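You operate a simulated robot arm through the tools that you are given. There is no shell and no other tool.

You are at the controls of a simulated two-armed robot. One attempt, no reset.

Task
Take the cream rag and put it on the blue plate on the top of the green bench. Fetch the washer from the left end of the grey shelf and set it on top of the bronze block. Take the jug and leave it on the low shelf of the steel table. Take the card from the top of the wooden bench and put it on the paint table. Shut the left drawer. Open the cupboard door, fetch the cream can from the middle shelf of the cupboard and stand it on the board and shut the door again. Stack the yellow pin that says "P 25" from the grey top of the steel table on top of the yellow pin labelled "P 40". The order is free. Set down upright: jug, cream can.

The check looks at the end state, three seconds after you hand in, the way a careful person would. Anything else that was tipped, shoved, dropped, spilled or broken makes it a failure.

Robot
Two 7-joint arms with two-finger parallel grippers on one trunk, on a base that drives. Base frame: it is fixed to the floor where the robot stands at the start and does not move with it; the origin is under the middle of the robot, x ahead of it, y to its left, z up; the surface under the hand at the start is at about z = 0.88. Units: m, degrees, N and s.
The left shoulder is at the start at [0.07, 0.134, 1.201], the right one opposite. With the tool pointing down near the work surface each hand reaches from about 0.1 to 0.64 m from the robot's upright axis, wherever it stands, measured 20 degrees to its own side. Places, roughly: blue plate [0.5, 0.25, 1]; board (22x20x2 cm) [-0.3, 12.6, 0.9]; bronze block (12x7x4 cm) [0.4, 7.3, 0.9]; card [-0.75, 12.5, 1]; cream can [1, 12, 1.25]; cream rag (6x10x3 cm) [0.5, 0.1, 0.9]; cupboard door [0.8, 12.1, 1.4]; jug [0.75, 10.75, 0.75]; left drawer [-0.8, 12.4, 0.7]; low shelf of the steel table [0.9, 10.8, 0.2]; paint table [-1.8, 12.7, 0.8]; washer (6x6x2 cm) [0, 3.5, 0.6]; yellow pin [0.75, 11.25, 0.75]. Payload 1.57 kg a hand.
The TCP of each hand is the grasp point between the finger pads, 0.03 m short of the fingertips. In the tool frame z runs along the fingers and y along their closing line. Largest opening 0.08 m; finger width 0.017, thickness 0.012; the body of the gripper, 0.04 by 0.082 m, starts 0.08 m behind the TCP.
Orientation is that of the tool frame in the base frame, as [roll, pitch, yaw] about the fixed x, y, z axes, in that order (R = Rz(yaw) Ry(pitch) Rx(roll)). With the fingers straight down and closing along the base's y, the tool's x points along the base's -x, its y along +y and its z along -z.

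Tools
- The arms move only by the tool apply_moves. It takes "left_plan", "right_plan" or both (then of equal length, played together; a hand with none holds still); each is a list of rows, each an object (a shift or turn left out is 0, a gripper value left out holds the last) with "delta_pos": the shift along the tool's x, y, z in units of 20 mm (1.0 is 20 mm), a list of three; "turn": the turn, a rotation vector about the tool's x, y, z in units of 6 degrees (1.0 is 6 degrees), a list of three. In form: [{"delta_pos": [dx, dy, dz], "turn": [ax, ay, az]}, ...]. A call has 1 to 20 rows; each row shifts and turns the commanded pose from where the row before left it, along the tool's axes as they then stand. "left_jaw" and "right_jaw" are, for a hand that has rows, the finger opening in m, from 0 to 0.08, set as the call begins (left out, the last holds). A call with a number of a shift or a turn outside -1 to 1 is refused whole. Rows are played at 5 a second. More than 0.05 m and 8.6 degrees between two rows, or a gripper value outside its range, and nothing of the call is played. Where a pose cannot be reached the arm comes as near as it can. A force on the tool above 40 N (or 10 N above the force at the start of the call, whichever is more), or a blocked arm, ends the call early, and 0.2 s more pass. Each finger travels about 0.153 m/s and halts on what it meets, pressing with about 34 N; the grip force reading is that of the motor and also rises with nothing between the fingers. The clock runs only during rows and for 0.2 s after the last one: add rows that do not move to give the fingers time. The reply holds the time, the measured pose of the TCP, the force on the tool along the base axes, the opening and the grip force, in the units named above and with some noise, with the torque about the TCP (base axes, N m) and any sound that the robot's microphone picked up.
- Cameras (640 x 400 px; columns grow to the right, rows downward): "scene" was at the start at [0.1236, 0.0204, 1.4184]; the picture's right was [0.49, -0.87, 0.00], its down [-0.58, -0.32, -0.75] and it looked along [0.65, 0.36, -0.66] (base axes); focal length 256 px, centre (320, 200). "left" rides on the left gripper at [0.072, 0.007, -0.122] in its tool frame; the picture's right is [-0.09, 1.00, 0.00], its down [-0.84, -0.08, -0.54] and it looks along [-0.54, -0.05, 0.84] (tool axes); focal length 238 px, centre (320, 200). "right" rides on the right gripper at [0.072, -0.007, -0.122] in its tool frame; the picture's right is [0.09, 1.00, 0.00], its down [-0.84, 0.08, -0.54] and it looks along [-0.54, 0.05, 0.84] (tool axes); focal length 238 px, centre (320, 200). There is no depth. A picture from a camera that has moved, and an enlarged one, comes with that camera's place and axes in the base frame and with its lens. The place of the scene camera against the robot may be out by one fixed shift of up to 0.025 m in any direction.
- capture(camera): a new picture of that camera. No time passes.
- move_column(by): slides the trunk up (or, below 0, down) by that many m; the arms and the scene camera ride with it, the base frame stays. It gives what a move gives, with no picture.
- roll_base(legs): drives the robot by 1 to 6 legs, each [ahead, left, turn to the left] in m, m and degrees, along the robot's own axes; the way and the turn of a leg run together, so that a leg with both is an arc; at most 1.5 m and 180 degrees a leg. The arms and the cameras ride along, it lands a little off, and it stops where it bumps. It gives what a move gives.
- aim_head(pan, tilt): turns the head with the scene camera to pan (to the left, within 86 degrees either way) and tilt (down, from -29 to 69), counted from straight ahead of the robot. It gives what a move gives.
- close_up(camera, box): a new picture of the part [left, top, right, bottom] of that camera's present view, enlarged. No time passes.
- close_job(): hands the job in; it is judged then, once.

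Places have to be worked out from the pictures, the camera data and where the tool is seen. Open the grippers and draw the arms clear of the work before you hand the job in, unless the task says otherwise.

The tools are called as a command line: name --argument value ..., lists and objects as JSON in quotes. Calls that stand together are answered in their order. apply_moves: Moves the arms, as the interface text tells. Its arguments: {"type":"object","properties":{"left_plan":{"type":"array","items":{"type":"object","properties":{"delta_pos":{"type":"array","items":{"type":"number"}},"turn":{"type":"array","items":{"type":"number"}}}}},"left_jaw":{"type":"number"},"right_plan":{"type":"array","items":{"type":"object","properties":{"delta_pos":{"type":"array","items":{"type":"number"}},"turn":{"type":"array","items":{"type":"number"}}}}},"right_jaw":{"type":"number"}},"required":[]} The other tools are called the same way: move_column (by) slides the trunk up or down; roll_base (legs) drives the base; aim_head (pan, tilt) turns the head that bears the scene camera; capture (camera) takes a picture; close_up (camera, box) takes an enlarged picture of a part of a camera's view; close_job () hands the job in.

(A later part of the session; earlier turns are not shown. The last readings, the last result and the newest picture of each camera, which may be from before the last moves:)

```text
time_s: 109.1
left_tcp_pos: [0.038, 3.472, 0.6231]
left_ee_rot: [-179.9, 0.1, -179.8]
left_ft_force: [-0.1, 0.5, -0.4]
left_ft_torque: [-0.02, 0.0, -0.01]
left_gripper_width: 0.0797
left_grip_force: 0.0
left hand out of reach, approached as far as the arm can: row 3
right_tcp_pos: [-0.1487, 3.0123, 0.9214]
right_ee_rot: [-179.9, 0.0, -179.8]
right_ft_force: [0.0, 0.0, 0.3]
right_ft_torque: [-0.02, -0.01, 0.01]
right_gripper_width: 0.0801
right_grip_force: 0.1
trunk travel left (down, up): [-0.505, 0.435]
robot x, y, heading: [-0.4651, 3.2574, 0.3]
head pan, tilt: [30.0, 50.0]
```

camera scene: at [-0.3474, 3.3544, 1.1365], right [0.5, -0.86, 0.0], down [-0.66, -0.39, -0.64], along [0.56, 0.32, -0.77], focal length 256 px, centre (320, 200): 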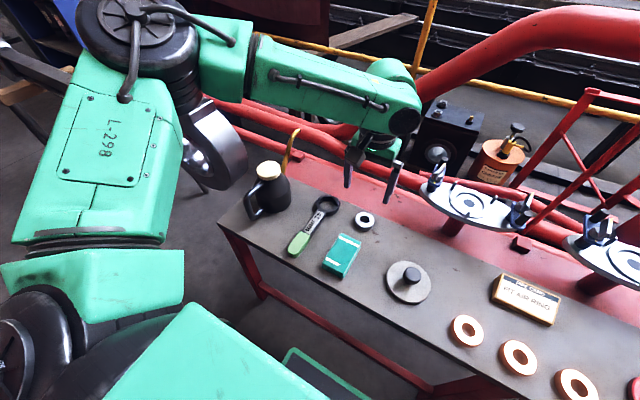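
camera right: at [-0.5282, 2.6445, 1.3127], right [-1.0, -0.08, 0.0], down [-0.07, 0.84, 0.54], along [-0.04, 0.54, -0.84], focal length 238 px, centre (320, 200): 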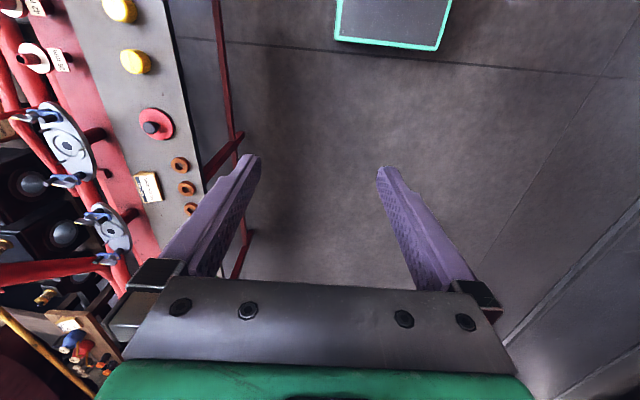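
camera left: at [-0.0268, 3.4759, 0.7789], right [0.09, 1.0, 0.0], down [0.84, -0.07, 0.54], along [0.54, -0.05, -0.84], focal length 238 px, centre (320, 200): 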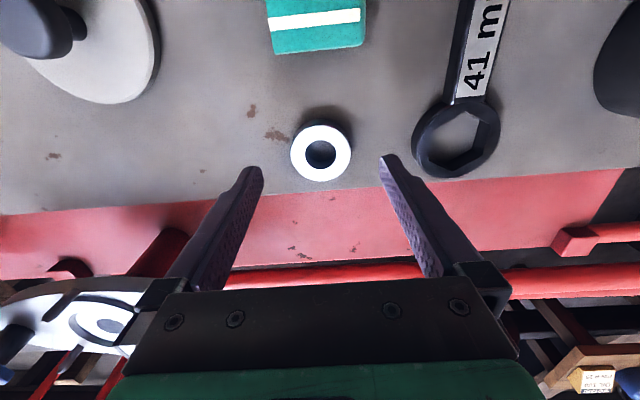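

The reach runs short again low down. I raise the hand 6 cm and lower the trunk by 5 cm instead, which keeps the arm in an easier posture.

apply_moves --left_plan '[{"delta_pos": [0, 0, -1]}, {"delta_pos": [0, 0, -1]}, {"delta_pos": [0, 0, -1]}, {"delta_pos": [-0.28, -0.1, 0]}, {"delta_pos": [0, 0, 0]}]'

move_column --by -0.05

capture --camera "left"

capture --camera "scene"

```text
time_s: 110.3
left_tcp_pos: [0.0445, 3.4697, 0.6821]
left_ee_rot: [-180.0, 0.2, -179.8]
left_ft_force: [0.4, -0.3, 0.5]
left_ft_torque: [0.01, 0.05, 0.01]
left_gripper_width: 0.08
left_grip_force: 0.0
right_tcp_pos: [-0.1503, 3.0137, 0.9223]
right_ee_rot: [179.9, 0.1, -179.8]
right_ft_force: [0.2, 0.8, -0.3]
right_ft_torque: [-0.01, 0.02, 0.01]
right_gripper_width: 0.0801
right_grip_force: 0.0
trunk travel left (down, up): [-0.505, 0.435]
robot x, y, heading: [-0.4615, 3.2571, 0.2]
head pan, tilt: [30.0, 50.0]
```

```text
time_s: 111.2
left_tcp_pos: [0.0449, 3.4692, 0.6326]
left_ee_rot: [-179.9, 0.1, -179.8]
left_ft_force: [0.0, 1.3, 1.5]
left_ft_torque: [0.03, 0.02, 0.01]
left_gripper_width: 0.08
left_grip_force: 0.0
right_tcp_pos: [-0.1497, 3.0133, 0.8711]
right_ee_rot: [179.9, 0.1, -179.8]
right_ft_force: [-0.5, 0.4, -0.5]
right_ft_torque: [0.02, 0.01, -0.03]
right_gripper_width: 0.08
right_grip_force: 0.0
trunk travel left (down, up): [-0.455, 0.485]
robot x, y, heading: [-0.4647, 3.2586, 0.2]
head pan, tilt: [30.0, 50.0]
```

```text
taken
camera left: at [-0.0256, 3.4755, 0.753], right [0.09, 1.0, 0.0], down [0.84, -0.07, 0.54], along [0.54, -0.05, -0.84], focal length 238 px, centre (320, 200)
```

left: 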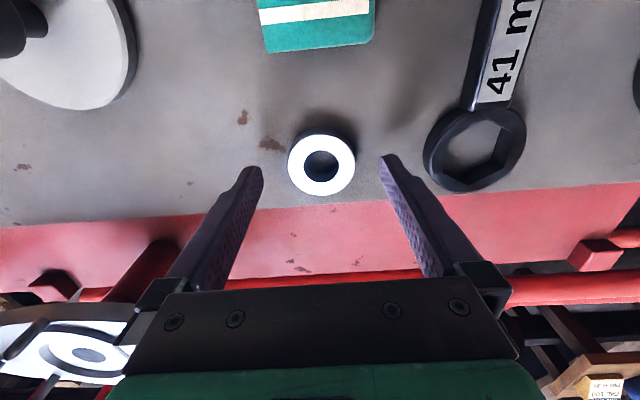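

```text
taken
camera scene: at [-0.3474, 3.2744, 1.0864], right [0.5, -0.86, 0.0], down [-0.66, -0.38, -0.64], along [0.56, 0.32, -0.77], focal length 256 px, centre (320, 200)
```

scene: 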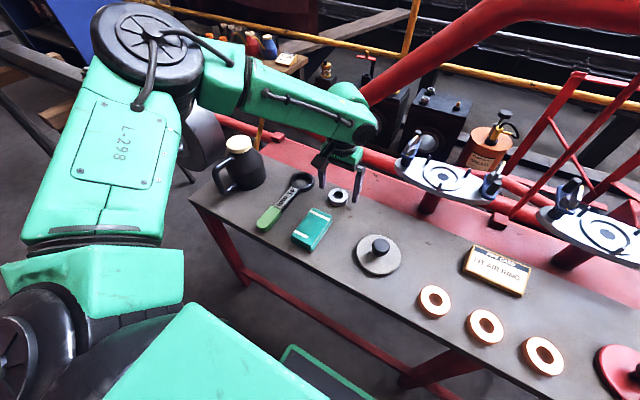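

The washer is still centred ([0.043, 3.470]). I go down the last centimetres in small steps.

apply_moves --left_plan '[{"delta_pos": [0.05, 0, 0.4]}, {"delta_pos": [0, 0, 0.3]}, {"delta_pos": [0, 0, 0.1]}, {"delta_pos": [0, 0, 0.1]}, {"delta_pos": [0, 0, 0]}]'

```text
time_s: 112.4
left_tcp_pos: [0.044, 3.4689, 0.6137]
left_ee_rot: [-180.0, 0.1, -179.9]
left_ft_force: [1.1, 0.3, 0.3]
left_ft_torque: [-0.05, 0.0, -0.02]
left_gripper_width: 0.0798
left_grip_force: 0.0
right_tcp_pos: [-0.1499, 3.0129, 0.8721]
right_ee_rot: [-179.9, 0.0, -179.8]
right_ft_force: [0.5, 0.7, 0.4]
right_ft_torque: [-0.02, -0.03, 0.01]
right_gripper_width: 0.08
right_grip_force: 0.0
trunk travel left (down, up): [-0.455, 0.485]
robot x, y, heading: [-0.4622, 3.2527, -0.1]
head pan, tilt: [30.0, 50.0]
```

apply_moves --left_plan '[{"delta_pos": [0, 0, 0.1]}, {"delta_pos": [0, 0, 0.1]}, {"delta_pos": [0, 0, 0]}]'

capture --camera "left"

```text
time_s: 113.2
left_tcp_pos: [0.0435, 3.4696, 0.61]
left_ee_rot: [-179.9, 0.2, -179.8]
left_ft_force: [0.4, 1.7, 3.7]
left_ft_torque: [0.22, 0.04, -0.02]
left_gripper_width: 0.0801
left_grip_force: 0.0
right_tcp_pos: [-0.1502, 3.0125, 0.8703]
right_ee_rot: [-179.8, 0.1, -179.8]
right_ft_force: [-0.2, -0.4, 0.1]
right_ft_torque: [0.0, -0.02, 0.02]
right_gripper_width: 0.0799
right_grip_force: 0.1
trunk travel left (down, up): [-0.455, 0.485]
robot x, y, heading: [-0.4626, 3.2539, 0.2]
head pan, tilt: [30.0, 50.0]
```

```text
taken
camera left: at [-0.0267, 3.4755, 0.7312], right [0.09, 1.0, 0.0], down [0.84, -0.07, 0.55], along [0.54, -0.05, -0.84], focal length 238 px, centre (320, 200)
```

left: 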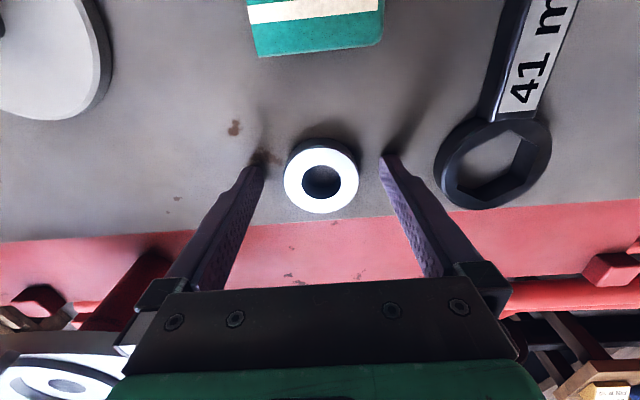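

The shelf is felt at TCP 0.610, so its top is at 0.580. I rise 1.5 mm, shift 2 mm back and close on the washer.

apply_moves --left_plan '[{"delta_pos": [0.1, 0.02, -0.08]}, {"delta_pos": [0, 0, 0]}]'

apply_moves --left_plan '[{"delta_pos": [0, 0, 0]}, {"delta_pos": [0, 0, 0]}, {"delta_pos": [0, 0, 0]}, {"delta_pos": [0, 0, 0]}, {"delta_pos": [0, 0, 0]}]' --left_jaw 0.0

apply_moves --left_plan '[{"delta_pos": [0, 0, -0.1]}, {"delta_pos": [0, 0, -0.2]}, {"delta_pos": [0, 0, -0.2]}, {"delta_pos": [0, 0, -0.2]}, {"delta_pos": [0, 0, -0.3]}, {"delta_pos": [0, 0, -0.3]}]'

capture --camera "left"

```text
time_s: 113.8
left_tcp_pos: [0.0428, 3.4698, 0.6109]
left_ee_rot: [-180.0, 0.0, -179.9]
left_ft_force: [-0.2, 0.0, 0.2]
left_ft_torque: [0.01, 0.01, 0.01]
left_gripper_width: 0.0801
left_grip_force: 0.0
right_tcp_pos: [-0.1487, 3.013, 0.8711]
right_ee_rot: [179.9, -0.1, -179.8]
right_ft_force: [-0.6, -0.1, -1.1]
right_ft_torque: [-0.01, 0.0, 0.02]
right_gripper_width: 0.0801
right_grip_force: 0.1
trunk travel left (down, up): [-0.455, 0.485]
robot x, y, heading: [-0.4626, 3.2575, -0.1]
head pan, tilt: [30.0, 50.0]
```

```text
time_s: 115.0
left_tcp_pos: [0.0424, 3.4696, 0.611]
left_ee_rot: [180.0, 0.1, -179.9]
left_ft_force: [0.2, 0.0, -0.4]
left_ft_torque: [0.03, 0.02, -0.01]
left_gripper_width: 0.0501
left_grip_force: 34.0
right_tcp_pos: [-0.1494, 3.013, 0.8724]
right_ee_rot: [-180.0, 0.0, -179.7]
right_ft_force: [1.0, -0.2, 0.0]
right_ft_torque: [-0.02, 0.01, -0.01]
right_gripper_width: 0.0801
right_grip_force: 0.0
trunk travel left (down, up): [-0.455, 0.485]
robot x, y, heading: [-0.4642, 3.2529, -0.0]
head pan, tilt: [30.0, 50.0]
```

```text
time_s: 116.4
left_tcp_pos: [0.0428, 3.4699, 0.6369]
left_ee_rot: [-179.9, 0.1, -179.8]
left_ft_force: [0.1, 0.4, -2.4]
left_ft_torque: [0.0, -0.02, 0.02]
left_gripper_width: 0.0501
left_grip_force: 34.0
right_tcp_pos: [-0.1498, 3.0121, 0.8729]
right_ee_rot: [-180.0, 0.1, -179.8]
right_ft_force: [0.6, 0.4, 0.1]
right_ft_torque: [0.01, -0.03, 0.02]
right_gripper_width: 0.0799
right_grip_force: 0.1
trunk travel left (down, up): [-0.455, 0.485]
robot x, y, heading: [-0.4613, 3.254, -0.0]
head pan, tilt: [30.0, 50.0]
```

```text
taken
camera left: at [-0.0284, 3.4757, 0.7583], right [0.09, 1.0, 0.0], down [0.84, -0.07, 0.54], along [0.54, -0.05, -0.84], focal length 238 px, centre (320, 200)
```

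left: 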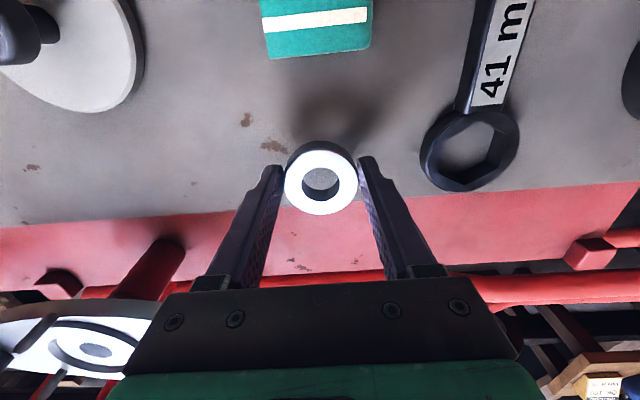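

The washer (50 mm wide) is held with 34 N and has left the shelf. I lift it slowly further, then raise the trunk and look.

apply_moves --left_plan '[{"delta_pos": [0, 0, -0.3]}, {"delta_pos": [0, 0, -0.4]}, {"delta_pos": [0, 0, -0.4]}, {"delta_pos": [0, 0, -0.5]}, {"delta_pos": [0, 0, -0.5]}, {"delta_pos": [0, 0, -0.5]}, {"delta_pos": [0, 0, -0.5]}, {"delta_pos": [0, 0, -0.5]}, {"delta_pos": [0, 0, -0.5]}, {"delta_pos": [0, 0, -0.5]}, {"delta_pos": [0, 0, -0.5]}, {"delta_pos": [0.3, 0, -0.5]}, {"delta_pos": [0.5, 0, -0.3]}, {"delta_pos": [0.5, 0, 0]}, {"delta_pos": [0.5, 0, 0]}, {"delta_pos": [0.5, 0, 0]}, {"delta_pos": [0.5, 0, 0]}, {"delta_pos": [0.5, 0, 0]}, {"delta_pos": [0.4, 0, 0]}]'

move_column --by 0.32

capture --camera "left"

```text
time_s: 120.4
left_tcp_pos: [-0.0319, 3.4683, 0.7555]
left_ee_rot: [-180.0, 0.1, -179.8]
left_ft_force: [-0.6, -0.2, -2.3]
left_ft_torque: [-0.01, 0.01, -0.03]
left_gripper_width: 0.0499
left_grip_force: 33.6
right_tcp_pos: [-0.1492, 3.0142, 0.8716]
right_ee_rot: [180.0, 0.0, -179.8]
right_ft_force: [-0.8, 0.4, 0.3]
right_ft_torque: [0.02, -0.02, 0.01]
right_gripper_width: 0.0802
right_grip_force: 0.0
trunk travel left (down, up): [-0.455, 0.485]
robot x, y, heading: [-0.4645, 3.2549, 0.1]
head pan, tilt: [30.0, 50.0]
```

```text
time_s: 123.6
left_tcp_pos: [-0.0312, 3.4695, 1.075]
left_ee_rot: [-180.0, 0.0, -179.8]
left_ft_force: [-0.6, 0.4, -1.0]
left_ft_torque: [0.01, 0.05, 0.04]
left_gripper_width: 0.0501
left_grip_force: 34.0
right_tcp_pos: [-0.1485, 3.013, 1.1916]
right_ee_rot: [180.0, 0.0, -179.8]
right_ft_force: [0.0, 0.1, 0.8]
right_ft_torque: [0.02, -0.01, 0.02]
right_gripper_width: 0.0799
right_grip_force: 0.1
trunk travel left (down, up): [-0.775, 0.165]
robot x, y, heading: [-0.4673, 3.257, 0.4]
head pan, tilt: [30.0, 50.0]
```

```text
taken
camera left: at [-0.1023, 3.4756, 1.1961], right [0.09, 1.0, 0.0], down [0.84, -0.07, 0.54], along [0.54, -0.05, -0.84], focal length 238 px, centre (320, 200)
```

left: 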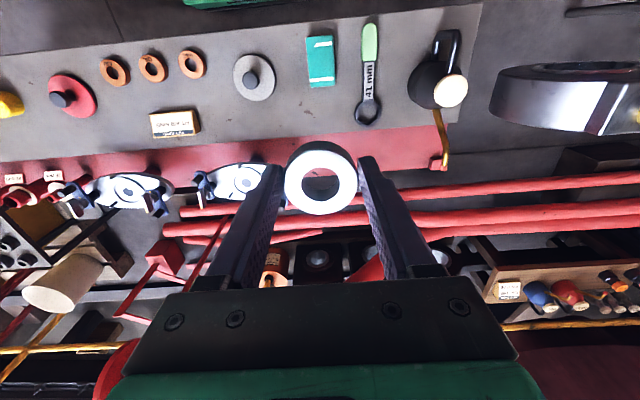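

Held firmly. I back off from the shelf to about x -0.85 and look along the way to the bronze block.

roll_base --legs '[[-0.4, 0, 0], [0, 0, 90]]'

aim_head --pan 0 --tilt 20

capture --camera "scene"

aim_head --pan -35 --tilt 20

capture --camera "scene"

```text
time_s: 129.9
left_tcp_pos: [-1.0752, 3.688, 1.0758]
left_ee_rot: [-180.0, 0.1, -89.7]
left_ft_force: [0.3, -0.4, -1.8]
left_ft_torque: [-0.03, 0.0, -0.02]
left_gripper_width: 0.0502
left_grip_force: 34.1
right_tcp_pos: [-0.6192, 3.5717, 1.1925]
right_ee_rot: [-180.0, 0.0, -89.6]
right_ft_force: [0.3, -0.3, -0.3]
right_ft_torque: [0.02, 0.02, -0.01]
right_gripper_width: 0.0799
right_grip_force: 0.0
trunk travel left (down, up): [-0.775, 0.165]
robot x, y, heading: [-0.8648, 3.2558, 90.1]
head pan, tilt: [30.0, 50.0]
```

```text
time_s: 130.8
left_tcp_pos: [-1.0752, 3.6865, 1.0742]
left_ee_rot: [-179.9, 0.0, -89.6]
left_ft_force: [-0.3, 0.2, -2.0]
left_ft_torque: [-0.02, 0.01, -0.03]
left_gripper_width: 0.0502
left_grip_force: 33.7
right_tcp_pos: [-0.6191, 3.5701, 1.192]
right_ee_rot: [-180.0, 0.0, -89.7]
right_ft_force: [0.3, -0.8, 0.6]
right_ft_torque: [0.02, 0.01, 0.0]
right_gripper_width: 0.0798
right_grip_force: 0.0
trunk travel left (down, up): [-0.775, 0.165]
robot x, y, heading: [-0.8615, 3.2521, 90.4]
head pan, tilt: [0.0, 20.0]
```

```text
taken
camera scene: at [-0.862, 3.3784, 1.4519], right [1.0, 0.01, 0.0], down [0.0, -0.34, -0.94], along [-0.01, 0.94, -0.34], focal length 256 px, centre (320, 200)
```

scene: 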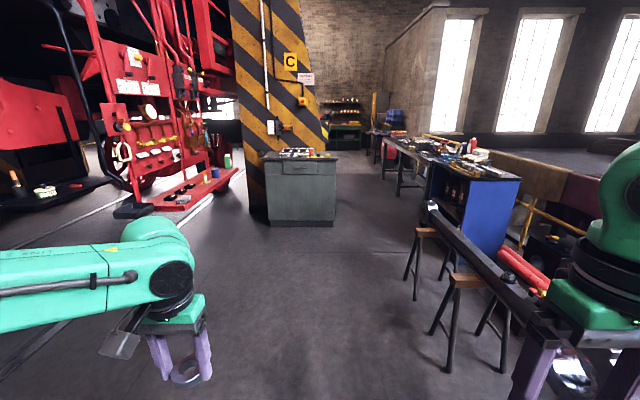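

```text
time_s: 131.8
left_tcp_pos: [-1.0747, 3.686, 1.0747]
left_ee_rot: [-179.9, 0.1, -89.6]
left_ft_force: [1.2, -0.8, -2.6]
left_ft_torque: [-0.02, 0.0, -0.01]
left_gripper_width: 0.0501
left_grip_force: 34.4
right_tcp_pos: [-0.6201, 3.5708, 1.1918]
right_ee_rot: [180.0, 0.0, -89.6]
right_ft_force: [0.8, 0.4, 0.4]
right_ft_torque: [0.03, -0.01, 0.01]
right_gripper_width: 0.0799
right_grip_force: 0.0
trunk travel left (down, up): [-0.775, 0.165]
robot x, y, heading: [-0.8615, 3.2526, 90.3]
head pan, tilt: [-35.0, 20.0]
```

```text
taken
camera scene: at [-0.8085, 3.362, 1.452], right [0.82, -0.57, 0.0], down [-0.19, -0.28, -0.94], along [0.53, 0.77, -0.34], focal length 256 px, centre (320, 200)
```

scene: 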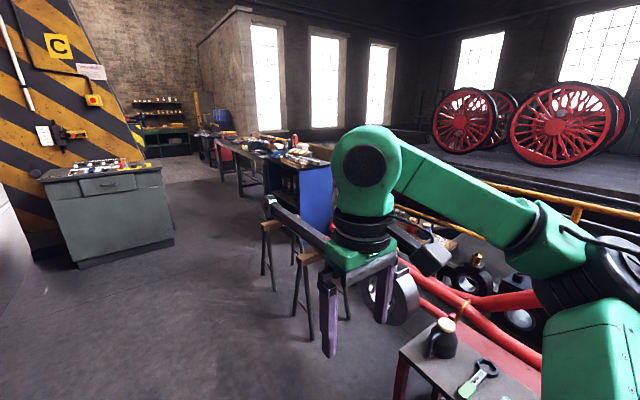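

The way ahead is clear: stools stay right of x -0.2, a grey cabinet stands left of x -0.7 from y 6.4, and the long bench starts near y 5.5 on the right. I drive to about [-0.6, 5.6] and look again.

roll_base --legs '[[1.4, -0.05, 0], [1.0, -0.15, 0]]'

aim_head --pan -30 --tilt 25

capture --camera "scene"

aim_head --pan 10 --tilt 25

capture --camera "scene"

```text
time_s: 143.7
left_tcp_pos: [-0.8751, 6.0894, 1.0757]
left_ee_rot: [-179.9, 0.2, -90.2]
left_ft_force: [-0.3, -0.2, -1.1]
left_ft_torque: [-0.01, 0.0, -0.02]
left_gripper_width: 0.05
left_grip_force: 33.8
right_tcp_pos: [-0.4194, 5.9679, 1.1922]
right_ee_rot: [179.9, 0.2, -90.3]
right_ft_force: [0.5, 0.2, 0.4]
right_ft_torque: [0.02, 0.03, 0.04]
right_gripper_width: 0.0803
right_grip_force: 0.0
trunk travel left (down, up): [-0.775, 0.165]
robot x, y, heading: [-0.6645, 5.6559, 89.8]
head pan, tilt: [-35.0, 20.0]
```

```text
time_s: 144.3
left_tcp_pos: [-0.8756, 6.09, 1.075]
left_ee_rot: [-179.8, 0.2, -90.3]
left_ft_force: [-0.6, 0.2, -1.7]
left_ft_torque: [0.0, 0.01, 0.03]
left_gripper_width: 0.0501
left_grip_force: 34.4
right_tcp_pos: [-0.4194, 5.9673, 1.1915]
right_ee_rot: [-180.0, 0.0, -90.3]
right_ft_force: [-0.4, 0.7, -0.1]
right_ft_torque: [-0.02, 0.01, -0.01]
right_gripper_width: 0.0801
right_grip_force: 0.1
trunk travel left (down, up): [-0.775, 0.165]
robot x, y, heading: [-0.6637, 5.6569, 89.8]
head pan, tilt: [-30.0, 25.0]
```

```text
taken
camera scene: at [-0.6182, 5.7648, 1.4439], right [0.86, -0.51, 0.0], down [-0.21, -0.36, -0.91], along [0.46, 0.78, -0.42], focal length 256 px, centre (320, 200)
```

scene: 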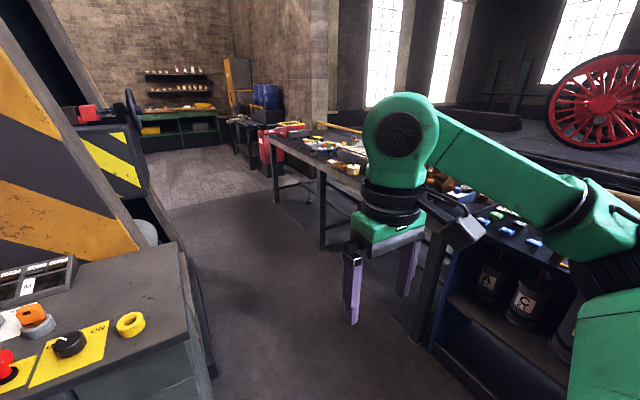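

```text
time_s: 145.4
left_tcp_pos: [-0.8749, 6.0894, 1.0747]
left_ee_rot: [-179.9, 0.1, -90.3]
left_ft_force: [-0.5, -0.3, -1.5]
left_ft_torque: [0.01, 0.0, -0.04]
left_gripper_width: 0.0502
left_grip_force: 34.0
right_tcp_pos: [-0.4191, 5.9671, 1.1925]
right_ee_rot: [180.0, 0.0, -90.3]
right_ft_force: [0.0, -0.7, 0.0]
right_ft_torque: [0.04, -0.01, 0.01]
right_gripper_width: 0.0802
right_grip_force: 0.0
trunk travel left (down, up): [-0.775, 0.165]
robot x, y, heading: [-0.6644, 5.6529, 89.6]
head pan, tilt: [10.0, 25.0]
```

```text
taken
camera scene: at [-0.6801, 5.776, 1.4439], right [0.99, 0.17, 0.0], down [0.07, -0.42, -0.91], along [-0.15, 0.89, -0.42], focal length 256 px, centre (320, 200)
```

scene: 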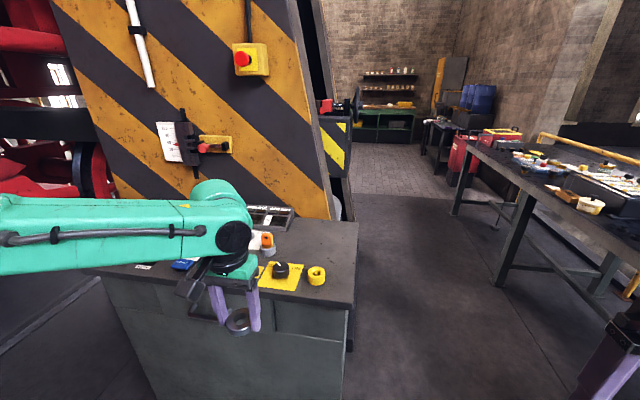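

The cabinet's right edge is at x about -0.66 and the bench's front at about 0.2, so the middle of the passage is near x -0.24. I shift right to it, turn to face the bench, and look for the bronze block.

roll_base --legs '[[0, -0.4, 0], [0, 0, -90]]'

aim_head --pan 55 --tilt 30

capture --camera "scene"

aim_head --pan 0 --tilt 40

capture --camera "scene"

```text
time_s: 151.7
left_tcp_pos: [0.167, 5.8693, 1.074]
left_ee_rot: [-179.9, 0.1, -179.7]
left_ft_force: [-0.7, -0.1, -1.7]
left_ft_torque: [0.04, 0.03, -0.01]
left_gripper_width: 0.0503
left_grip_force: 33.9
right_tcp_pos: [0.0509, 5.4115, 1.193]
right_ee_rot: [-180.0, -0.1, -179.5]
right_ft_force: [-0.7, -0.3, -0.3]
right_ft_torque: [0.02, 0.01, 0.02]
right_gripper_width: 0.0803
right_grip_force: 0.1
trunk travel left (down, up): [-0.775, 0.165]
robot x, y, heading: [-0.2643, 5.6544, 0.3]
head pan, tilt: [10.0, 25.0]
```

```text
time_s: 152.8
left_tcp_pos: [0.1663, 5.8695, 1.0747]
left_ee_rot: [-179.9, 0.2, -179.6]
left_ft_force: [-0.1, 0.5, -1.6]
left_ft_torque: [0.01, 0.01, -0.01]
left_gripper_width: 0.0504
left_grip_force: 34.0
right_tcp_pos: [0.0497, 5.4111, 1.1911]
right_ee_rot: [-180.0, 0.0, -179.7]
right_ft_force: [0.3, -0.5, 0.3]
right_ft_torque: [0.0, 0.01, -0.02]
right_gripper_width: 0.0802
right_grip_force: 0.0
trunk travel left (down, up): [-0.775, 0.165]
robot x, y, heading: [-0.2616, 5.6554, 0.3]
head pan, tilt: [55.0, 30.0]
```

```text
taken
camera scene: at [-0.163, 5.7082, 1.4359], right [0.82, -0.57, 0.0], down [-0.29, -0.41, -0.87], along [0.49, 0.71, -0.5], focal length 256 px, centre (320, 200)
```

scene: 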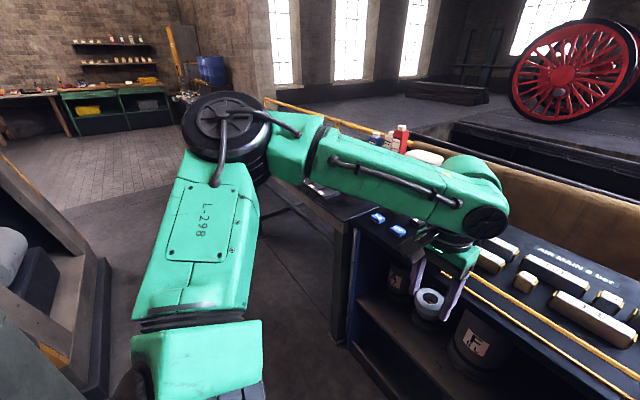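

```text
time_s: 154.0
left_tcp_pos: [0.1674, 5.8684, 1.0752]
left_ee_rot: [-179.9, 0.1, -179.6]
left_ft_force: [-0.1, -0.1, -2.1]
left_ft_torque: [0.01, 0.0, -0.01]
left_gripper_width: 0.0501
left_grip_force: 34.0
right_tcp_pos: [0.0513, 5.4123, 1.1925]
right_ee_rot: [180.0, 0.1, -179.6]
right_ft_force: [0.0, -0.7, -0.4]
right_ft_torque: [-0.01, -0.01, 0.01]
right_gripper_width: 0.08
right_grip_force: 0.0
trunk travel left (down, up): [-0.775, 0.165]
robot x, y, heading: [-0.2656, 5.6563, 0.2]
head pan, tilt: [0.0, 40.0]
```

```text
taken
camera scene: at [-0.1296, 5.6344, 1.4206], right [0.01, -1.0, 0.0], down [-0.64, 0.0, -0.77], along [0.77, 0.0, -0.64], focal length 256 px, centre (320, 200)
```

scene: 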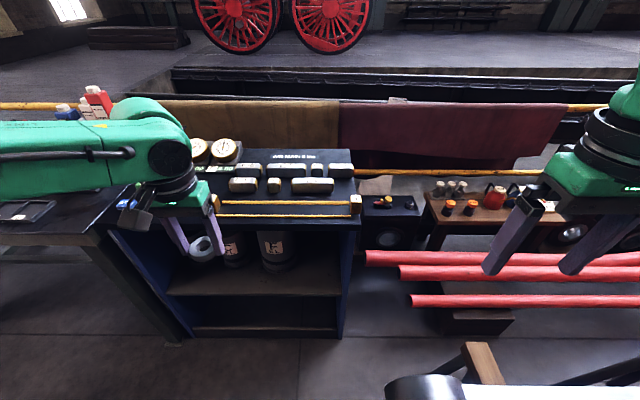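

The blue cabinet is the bench's right end; the bench goes on to the left. I drive sideways left in two legs to about y 7.1 and look.

roll_base --legs '[[0, 0.75, 0], [0, 0.7, 0]]'

aim_head --pan 20 --tilt 45

capture --camera "scene"

```text
time_s: 161.6
left_tcp_pos: [0.1514, 7.3198, 1.0748]
left_ee_rot: [-180.0, 0.0, -179.4]
left_ft_force: [0.0, 0.6, -1.3]
left_ft_torque: [0.0, -0.01, -0.01]
left_gripper_width: 0.0502
left_grip_force: 33.7
right_tcp_pos: [0.038, 6.8626, 1.1917]
right_ee_rot: [180.0, 0.0, -179.5]
right_ft_force: [0.6, 0.1, 0.0]
right_ft_torque: [-0.01, -0.01, -0.01]
right_gripper_width: 0.0798
right_grip_force: 0.0
trunk travel left (down, up): [-0.775, 0.165]
robot x, y, heading: [-0.2799, 7.102, 0.7]
head pan, tilt: [0.0, 40.0]
```

```text
time_s: 162.4
left_tcp_pos: [0.1509, 7.3212, 1.075]
left_ee_rot: [-179.8, 0.1, -179.4]
left_ft_force: [0.4, 0.0, -2.0]
left_ft_torque: [-0.01, 0.02, 0.0]
left_gripper_width: 0.0501
left_grip_force: 34.1
right_tcp_pos: [0.0376, 6.8638, 1.1918]
right_ee_rot: [179.9, 0.0, -179.3]
right_ft_force: [-0.9, -0.2, 0.3]
right_ft_torque: [-0.02, -0.01, -0.02]
right_gripper_width: 0.0799
right_grip_force: 0.0
trunk travel left (down, up): [-0.775, 0.165]
robot x, y, heading: [-0.2784, 7.1018, 0.6]
head pan, tilt: [20.0, 45.0]
```

```text
taken
camera scene: at [-0.1525, 7.1128, 1.4133], right [0.35, -0.94, 0.0], down [-0.66, -0.25, -0.71], along [0.66, 0.25, -0.71], focal length 256 px, centre (320, 200)
```

scene: 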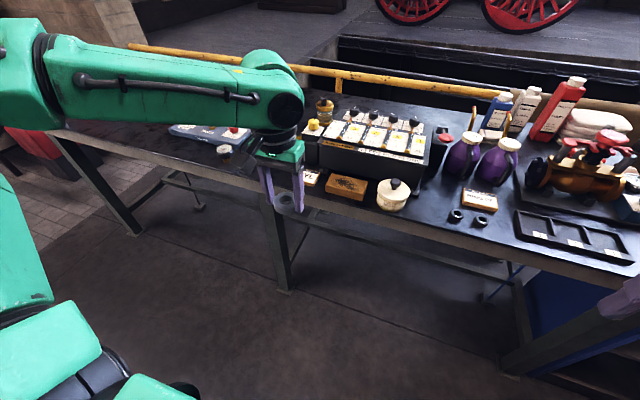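

I think the bronze block is the brown block at about [0.385, 7.26], in front of the lubricator box. I zoom in to be sure.

close_up --camera "scene" --box '[260, 120, 460, 245]'

capture --camera "left"

```text
3.20 times, centred on (360, 182) of scene
camera zoom: at [-0.1525, 7.1128, 1.4133], right [0.35, -0.94, 0.0], down [-0.66, -0.25, -0.71], along [0.66, 0.25, -0.71], focal length 821 px, centre (192, 256)
```

zoom: 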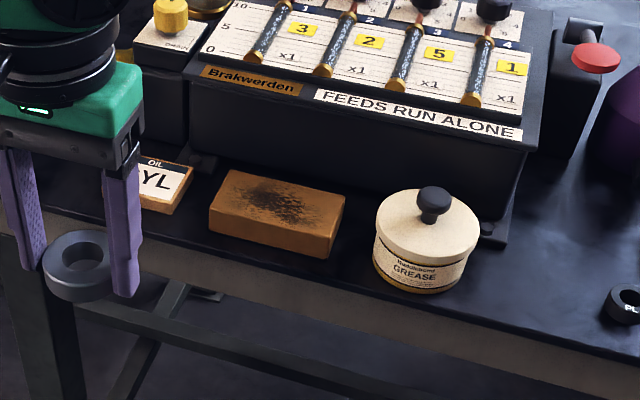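

```text
taken
camera left: at [0.0808, 7.3262, 1.196], right [0.08, 1.0, 0.0], down [0.84, -0.07, 0.54], along [0.54, -0.05, -0.84], focal length 238 px, centre (320, 200)
```

left: 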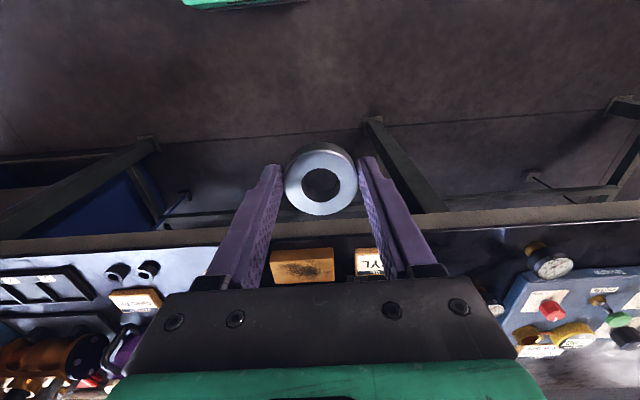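

That is the block: its top spans about x 0.368–0.432, y 7.207–7.316, centre [0.40, 7.262]; the bench edge is near x 0.34 and the lubricator begins at x 0.48. I drive 0.2 m ahead and 4 cm right so that the left hand reaches it easily.

roll_base --legs '[[0.2, -0.05, -0.5]]'

capture --camera "left"

capture --camera "scene"

```text
time_s: 164.0
left_tcp_pos: [0.3529, 7.2685, 1.0756]
left_ee_rot: [-179.9, 0.1, -179.9]
left_ft_force: [-0.2, -0.3, -1.7]
left_ft_torque: [0.01, -0.02, -0.05]
left_gripper_width: 0.0501
left_grip_force: 33.7
right_tcp_pos: [0.2337, 6.8123, 1.1926]
right_ee_rot: [180.0, 0.2, -179.8]
right_ft_force: [0.6, -0.1, 0.3]
right_ft_torque: [0.0, -0.01, -0.03]
right_gripper_width: 0.08
right_grip_force: 0.1
trunk travel left (down, up): [-0.775, 0.165]
robot x, y, heading: [-0.0785, 7.0528, -0.0]
head pan, tilt: [20.0, 45.0]
```

```text
taken
camera left: at [0.2818, 7.2744, 1.1968], right [0.09, 1.0, 0.0], down [0.83, -0.08, 0.55], along [0.54, -0.05, -0.84], focal length 238 px, centre (320, 200)
```

left: 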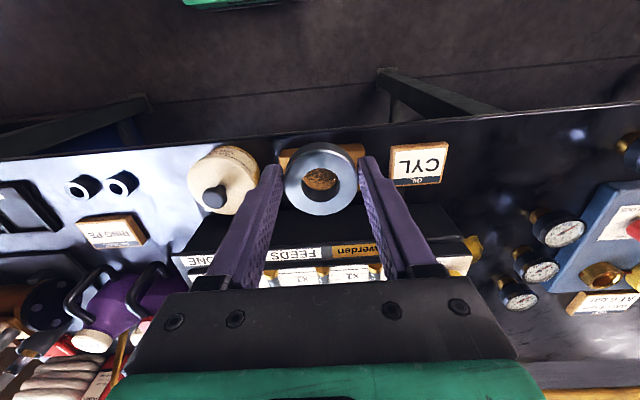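

```text
taken
camera scene: at [0.0462, 7.0634, 1.4136], right [0.34, -0.94, 0.0], down [-0.66, -0.24, -0.71], along [0.67, 0.24, -0.71], focal length 256 px, centre (320, 200)
```

scene: 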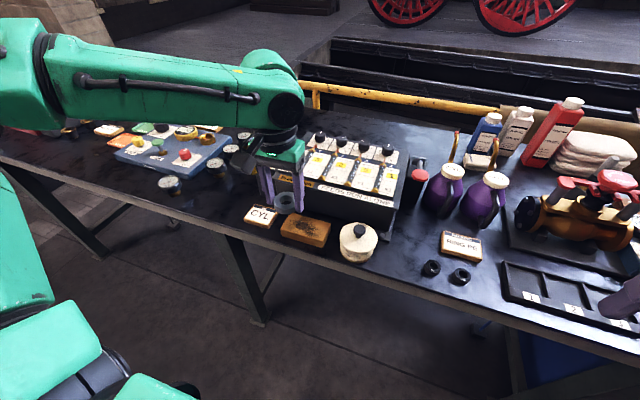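

I enlarge both views to pin down the block's edges before moving over it.

close_up --camera "left" --box '[180, 100, 480, 300]'

close_up --camera "scene" --box '[220, 160, 420, 285]'

```text
2.00 times, centred on (330, 200) of left
camera zoom: at [0.2818, 7.2744, 1.1968], right [0.09, 1.0, 0.0], down [0.83, -0.08, 0.55], along [0.54, -0.05, -0.84], focal length 477 px, centre (300, 200)
```

zoom: 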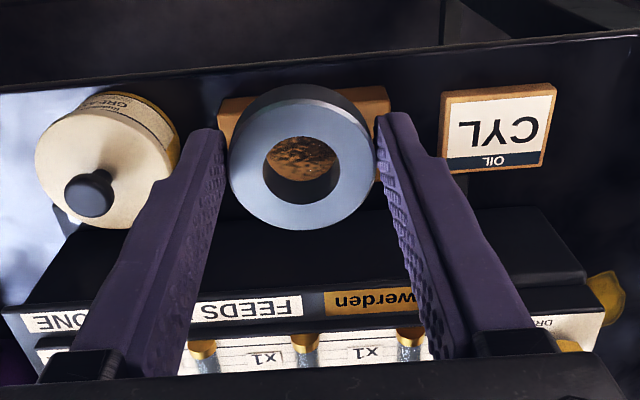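

```text
3.20 times, centred on (320, 222) of scene
camera zoom: at [0.0462, 7.0634, 1.4136], right [0.34, -0.94, 0.0], down [-0.66, -0.24, -0.71], along [0.67, 0.24, -0.71], focal length 821 px, centre (320, 128)
```

zoom: 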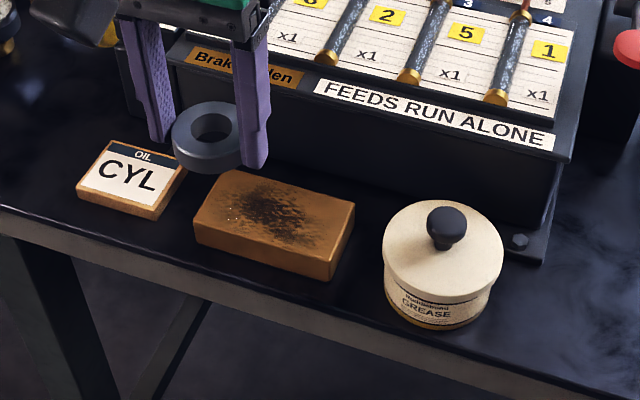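

The nearer views put the block at x 0.39–0.45, y 7.21–7.315, centre about [0.421, 7.263]. The washer sits about 2 mm behind the TCP, so I aim the TCP at [0.4235, 7.2635] and go down part of the way.

apply_moves --left_plan '[{"delta_pos": [-0.4, -0.04, 0]}, {"delta_pos": [-0.6, -0.04, 0]}, {"delta_pos": [-0.6, -0.04, 0]}, {"delta_pos": [-0.6, -0.04, 0]}, {"delta_pos": [-0.6, -0.04, 0]}, {"delta_pos": [-0.5, -0.04, 0]}, {"delta_pos": [-0.23, 0, 0]}, {"delta_pos": [0, 0, 0.5]}, {"delta_pos": [0, 0, 0.6]}, {"delta_pos": [0, 0, 0.6]}, {"delta_pos": [0, 0, 0.6]}, {"delta_pos": [0, 0, 0.6]}, {"delta_pos": [0, 0, 0.6]}, {"delta_pos": [0, 0, 0.6]}, {"delta_pos": [0, 0, 0.5]}, {"delta_pos": [0, 0, 0]}]'

close_up --camera "left" --box '[180, 60, 480, 260]'

close_up --camera "scene" --box '[220, 130, 440, 270]'

```text
time_s: 167.4
left_tcp_pos: [0.4259, 7.2629, 0.9829]
left_ee_rot: [-179.9, 0.1, -180.0]
left_ft_force: [-0.2, -0.6, -1.1]
left_ft_torque: [-0.03, -0.02, -0.01]
left_gripper_width: 0.0502
left_grip_force: 34.4
right_tcp_pos: [0.2364, 6.8104, 1.1925]
right_ee_rot: [179.9, 0.1, -179.9]
right_ft_force: [-0.5, 0.8, 0.5]
right_ft_torque: [-0.02, 0.0, 0.0]
right_gripper_width: 0.0799
right_grip_force: 0.1
trunk travel left (down, up): [-0.775, 0.165]
robot x, y, heading: [-0.0757, 7.0584, -0.0]
head pan, tilt: [20.0, 45.0]
```

```text
2.00 times, centred on (330, 160) of left
camera zoom: at [0.355, 7.2691, 1.1036], right [0.09, 1.0, 0.0], down [0.84, -0.08, 0.54], along [0.54, -0.05, -0.84], focal length 477 px, centre (300, 280)
```

zoom: 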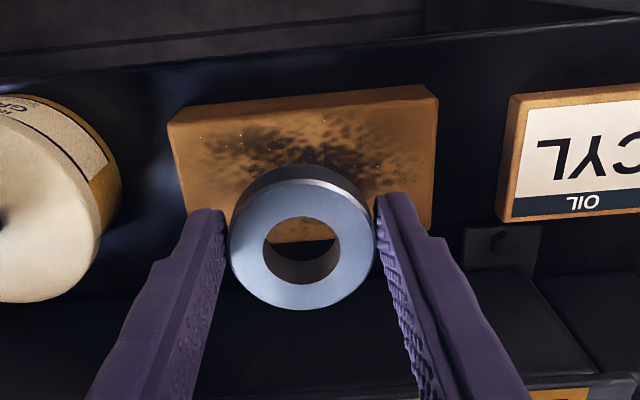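

```text
2.86 times, centred on (330, 200) of scene
camera zoom: at [0.0489, 7.0626, 1.4133], right [0.34, -0.94, 0.0], down [-0.66, -0.24, -0.71], along [0.66, 0.24, -0.71], focal length 733 px, centre (291, 200)
```

zoom: 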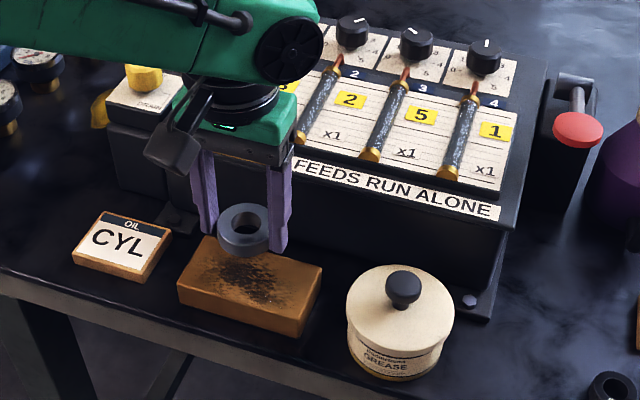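

Triangulating the corners gives the block's top at about z 0.892 and its centre at about [0.4365, 7.2655]. I correct the hand by 13 mm in x and 3 mm in y and go down to TCP 0.94.

apply_moves --left_plan '[{"delta_pos": [-0.33, 0.08, 0]}, {"delta_pos": [-0.32, 0.07, 0]}, {"delta_pos": [0, 0, 0.5]}, {"delta_pos": [0, 0, 0.6]}, {"delta_pos": [0, 0, 0.6]}, {"delta_pos": [0, 0, 0.4]}, {"delta_pos": [0, 0, 0]}]'

close_up --camera "left" --box '[180, 60, 480, 260]'

close_up --camera "scene" --box '[220, 130, 440, 270]'

```text
time_s: 169.0
left_tcp_pos: [0.4377, 7.2657, 0.9411]
left_ee_rot: [-179.9, 0.1, 179.9]
left_ft_force: [0.0, 0.0, -2.0]
left_ft_torque: [-0.03, 0.02, 0.0]
left_gripper_width: 0.0505
left_grip_force: 34.6
right_tcp_pos: [0.2356, 6.8116, 1.1921]
right_ee_rot: [180.0, 0.0, -179.9]
right_ft_force: [0.1, 0.3, 0.0]
right_ft_torque: [-0.01, 0.0, -0.01]
right_gripper_width: 0.0799
right_grip_force: 0.1
trunk travel left (down, up): [-0.775, 0.165]
robot x, y, heading: [-0.0807, 7.0539, 0.3]
head pan, tilt: [20.0, 45.0]
```

```text
2.00 times, centred on (330, 160) of left
camera zoom: at [0.368, 7.2717, 1.0624], right [0.09, 1.0, 0.0], down [0.84, -0.08, 0.54], along [0.54, -0.05, -0.84], focal length 477 px, centre (300, 280)
```

zoom: 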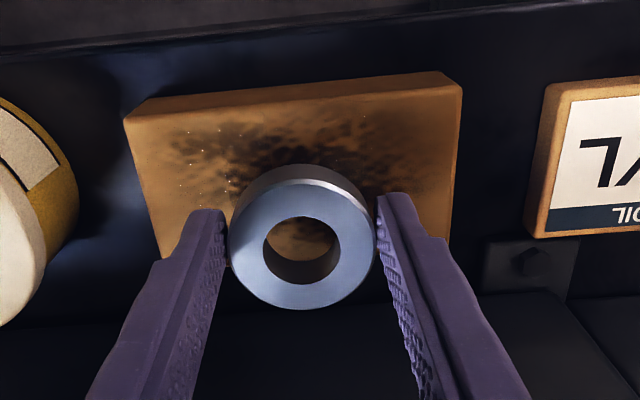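

```text
2.86 times, centred on (330, 200) of scene
camera zoom: at [0.0489, 7.0626, 1.4133], right [0.34, -0.94, 0.0], down [-0.66, -0.24, -0.71], along [0.66, 0.24, -0.71], focal length 733 px, centre (291, 200)
```

zoom: 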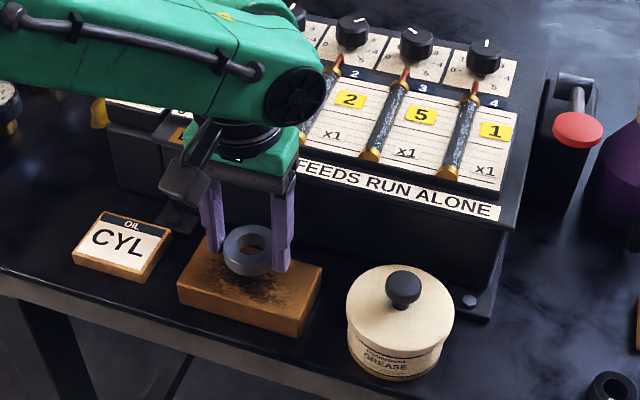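

The washer now hangs over the block's centre (block [0.434, 7.2655], top about z 0.889). I lower it in small steps until it touches.

apply_moves --left_plan '[{"delta_pos": [0, 0, 0.3]}, {"delta_pos": [0, 0, 0.3]}, {"delta_pos": [0, 0, 0.15]}, {"delta_pos": [0, 0, 0.1]}, {"delta_pos": [0, 0, 0.06]}, {"delta_pos": [0, 0, 0]}]'

```text
time_s: 170.4
left_tcp_pos: [0.438, 7.2647, 0.9239]
left_ee_rot: [179.9, 0.3, 180.0]
left_ft_force: [1.5, 2.5, 8.1]
left_ft_torque: [0.2, 0.07, -0.03]
left_gripper_width: 0.0505
left_grip_force: 33.7
right_tcp_pos: [0.2353, 6.8113, 1.1921]
right_ee_rot: [180.0, 0.1, -179.9]
right_ft_force: [-0.2, -0.3, -0.6]
right_ft_torque: [0.0, -0.02, -0.02]
right_gripper_width: 0.0802
right_grip_force: 0.0
trunk travel left (down, up): [-0.775, 0.165]
robot x, y, heading: [-0.0761, 7.059, -0.0]
head pan, tilt: [20.0, 45.0]
```

Contact: the force went from -2 to +8 N at TCP 0.924. I open the fingers and look.

apply_moves --left_plan '[{"delta_pos": [0, 0, -0.03]}, {"delta_pos": [0, 0, 0]}, {"delta_pos": [0, 0, 0]}, {"delta_pos": [0, 0, 0]}]' --left_jaw 0.07

capture --camera "left"

```text
time_s: 171.4
left_tcp_pos: [0.4382, 7.2657, 0.9228]
left_ee_rot: [-179.9, 0.1, -180.0]
left_ft_force: [0.0, 0.7, 1.2]
left_ft_torque: [-0.03, 0.0, 0.01]
left_gripper_width: 0.0699
left_grip_force: 0.0
right_tcp_pos: [0.2364, 6.8121, 1.192]
right_ee_rot: [179.9, 0.0, -179.9]
right_ft_force: [0.2, 0.4, 0.0]
right_ft_torque: [0.01, -0.02, 0.01]
right_gripper_width: 0.08
right_grip_force: 0.0
trunk travel left (down, up): [-0.775, 0.165]
robot x, y, heading: [-0.0781, 7.0588, -0.0]
head pan, tilt: [20.0, 45.0]
```

```text
taken
camera left: at [0.3676, 7.2719, 1.0447], right [0.09, 1.0, 0.0], down [0.84, -0.08, 0.54], along [0.54, -0.05, -0.84], focal length 238 px, centre (320, 200)
```

left: 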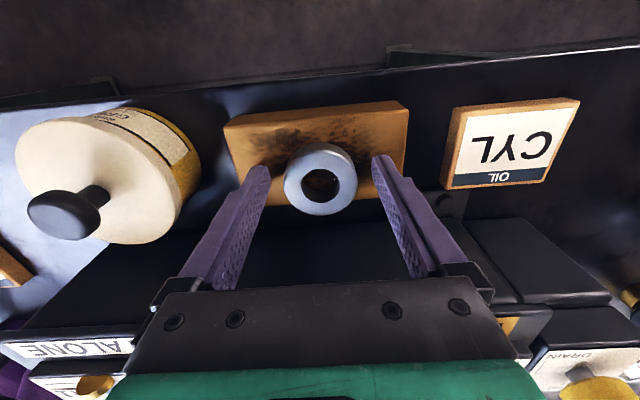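

The washer lies on the block. I raise the hand straight up and then draw it back.

apply_moves --left_plan '[{"delta_pos": [0, 0, -0.4]}, {"delta_pos": [0, 0, -0.6]}, {"delta_pos": [0, 0, -0.8]}, {"delta_pos": [0, 0, -1]}, {"delta_pos": [0, 0, -1]}, {"delta_pos": [0, 0, -1]}, {"delta_pos": [0, 0, -1]}, {"delta_pos": [0, 0, -1]}, {"delta_pos": [0, 0, -1]}, {"delta_pos": [0.8, 0, -1]}, {"delta_pos": [1, 0, -1]}, {"delta_pos": [1, 0, -1]}, {"delta_pos": [1, 0, 0]}, {"delta_pos": [1, 0, 0]}, {"delta_pos": [1, 0, 0]}]'

capture --camera "left"

close_up --camera "scene" --box '[220, 130, 440, 270]'

```text
time_s: 174.6
left_tcp_pos: [0.3207, 7.2652, 1.1421]
left_ee_rot: [-179.9, 0.0, 179.9]
left_ft_force: [0.4, -0.3, -0.7]
left_ft_torque: [-0.02, -0.02, 0.04]
left_gripper_width: 0.0699
left_grip_force: 0.0
right_tcp_pos: [0.2347, 6.8109, 1.1919]
right_ee_rot: [179.9, 0.0, -179.8]
right_ft_force: [0.7, -0.8, 0.8]
right_ft_torque: [0.03, -0.01, -0.02]
right_gripper_width: 0.0799
right_grip_force: 0.1
trunk travel left (down, up): [-0.775, 0.165]
robot x, y, heading: [-0.08, 7.0549, -0.2]
head pan, tilt: [20.0, 45.0]
```

```text
taken
camera left: at [0.25, 7.2722, 1.262], right [0.09, 1.0, 0.0], down [0.84, -0.08, 0.54], along [0.54, -0.05, -0.84], focal length 238 px, centre (320, 200)
```

left: 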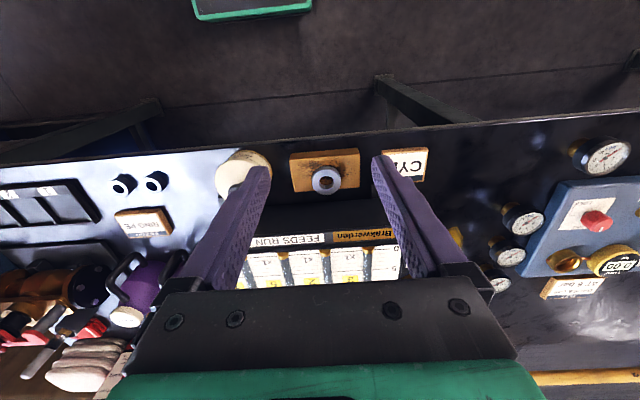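

```text
2.86 times, centred on (330, 200) of scene
camera zoom: at [0.0474, 7.0627, 1.4135], right [0.34, -0.94, 0.0], down [-0.66, -0.24, -0.71], along [0.67, 0.24, -0.71], focal length 733 px, centre (291, 200)
```

zoom: 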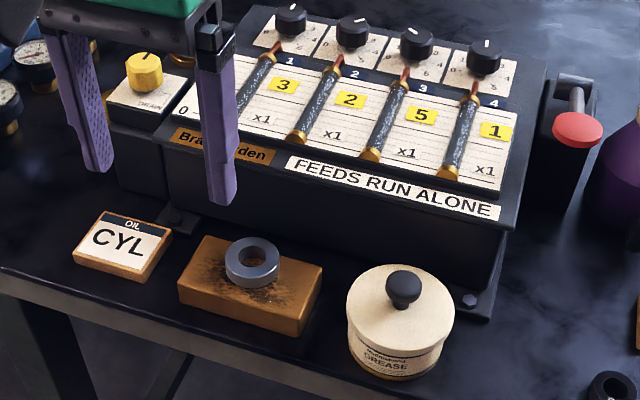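

The washer rests centrally on the bronze block, nothing else disturbed. I back off, turn to face +y and look toward the far area.

roll_base --legs '[[-0.2, 0, 0], [0, 0, 90]]'

aim_head --pan 0 --tilt 15

capture --camera "scene"

```text
time_s: 180.1
left_tcp_pos: [-0.4941, 7.4513, 1.1399]
left_ee_rot: [180.0, 0.1, -89.3]
left_ft_force: [-0.1, -0.5, -0.3]
left_ft_torque: [0.02, -0.04, 0.01]
left_gripper_width: 0.0698
left_grip_force: 0.0
right_tcp_pos: [-0.0383, 7.3714, 1.1918]
right_ee_rot: [180.0, 0.0, -89.2]
right_ft_force: [-0.3, -0.4, 0.5]
right_ft_torque: [0.01, 0.01, 0.03]
right_gripper_width: 0.08
right_grip_force: 0.1
trunk travel left (down, up): [-0.775, 0.165]
robot x, y, heading: [-0.2776, 7.0554, 90.5]
head pan, tilt: [20.0, 45.0]
```

```text
time_s: 181.0
left_tcp_pos: [-0.4933, 7.452, 1.1403]
left_ee_rot: [-179.9, 0.0, -89.3]
left_ft_force: [-1.0, -0.4, 0.3]
left_ft_torque: [0.01, 0.02, -0.04]
left_gripper_width: 0.0699
left_grip_force: 0.0
right_tcp_pos: [-0.0388, 7.3726, 1.1928]
right_ee_rot: [-179.9, 0.2, -89.3]
right_ft_force: [-0.1, -0.2, 0.2]
right_ft_torque: [-0.02, 0.04, 0.0]
right_gripper_width: 0.0798
right_grip_force: 0.0
trunk travel left (down, up): [-0.775, 0.165]
robot x, y, heading: [-0.2784, 7.0529, 90.7]
head pan, tilt: [0.0, 15.0]
```

```text
taken
camera scene: at [-0.2806, 7.1782, 1.4601], right [1.0, 0.01, 0.0], down [0.0, -0.26, -0.97], along [-0.01, 0.97, -0.26], focal length 256 px, centre (320, 200)
```

scene: 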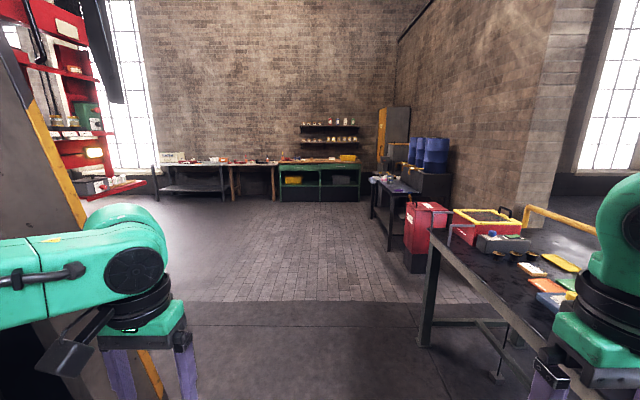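

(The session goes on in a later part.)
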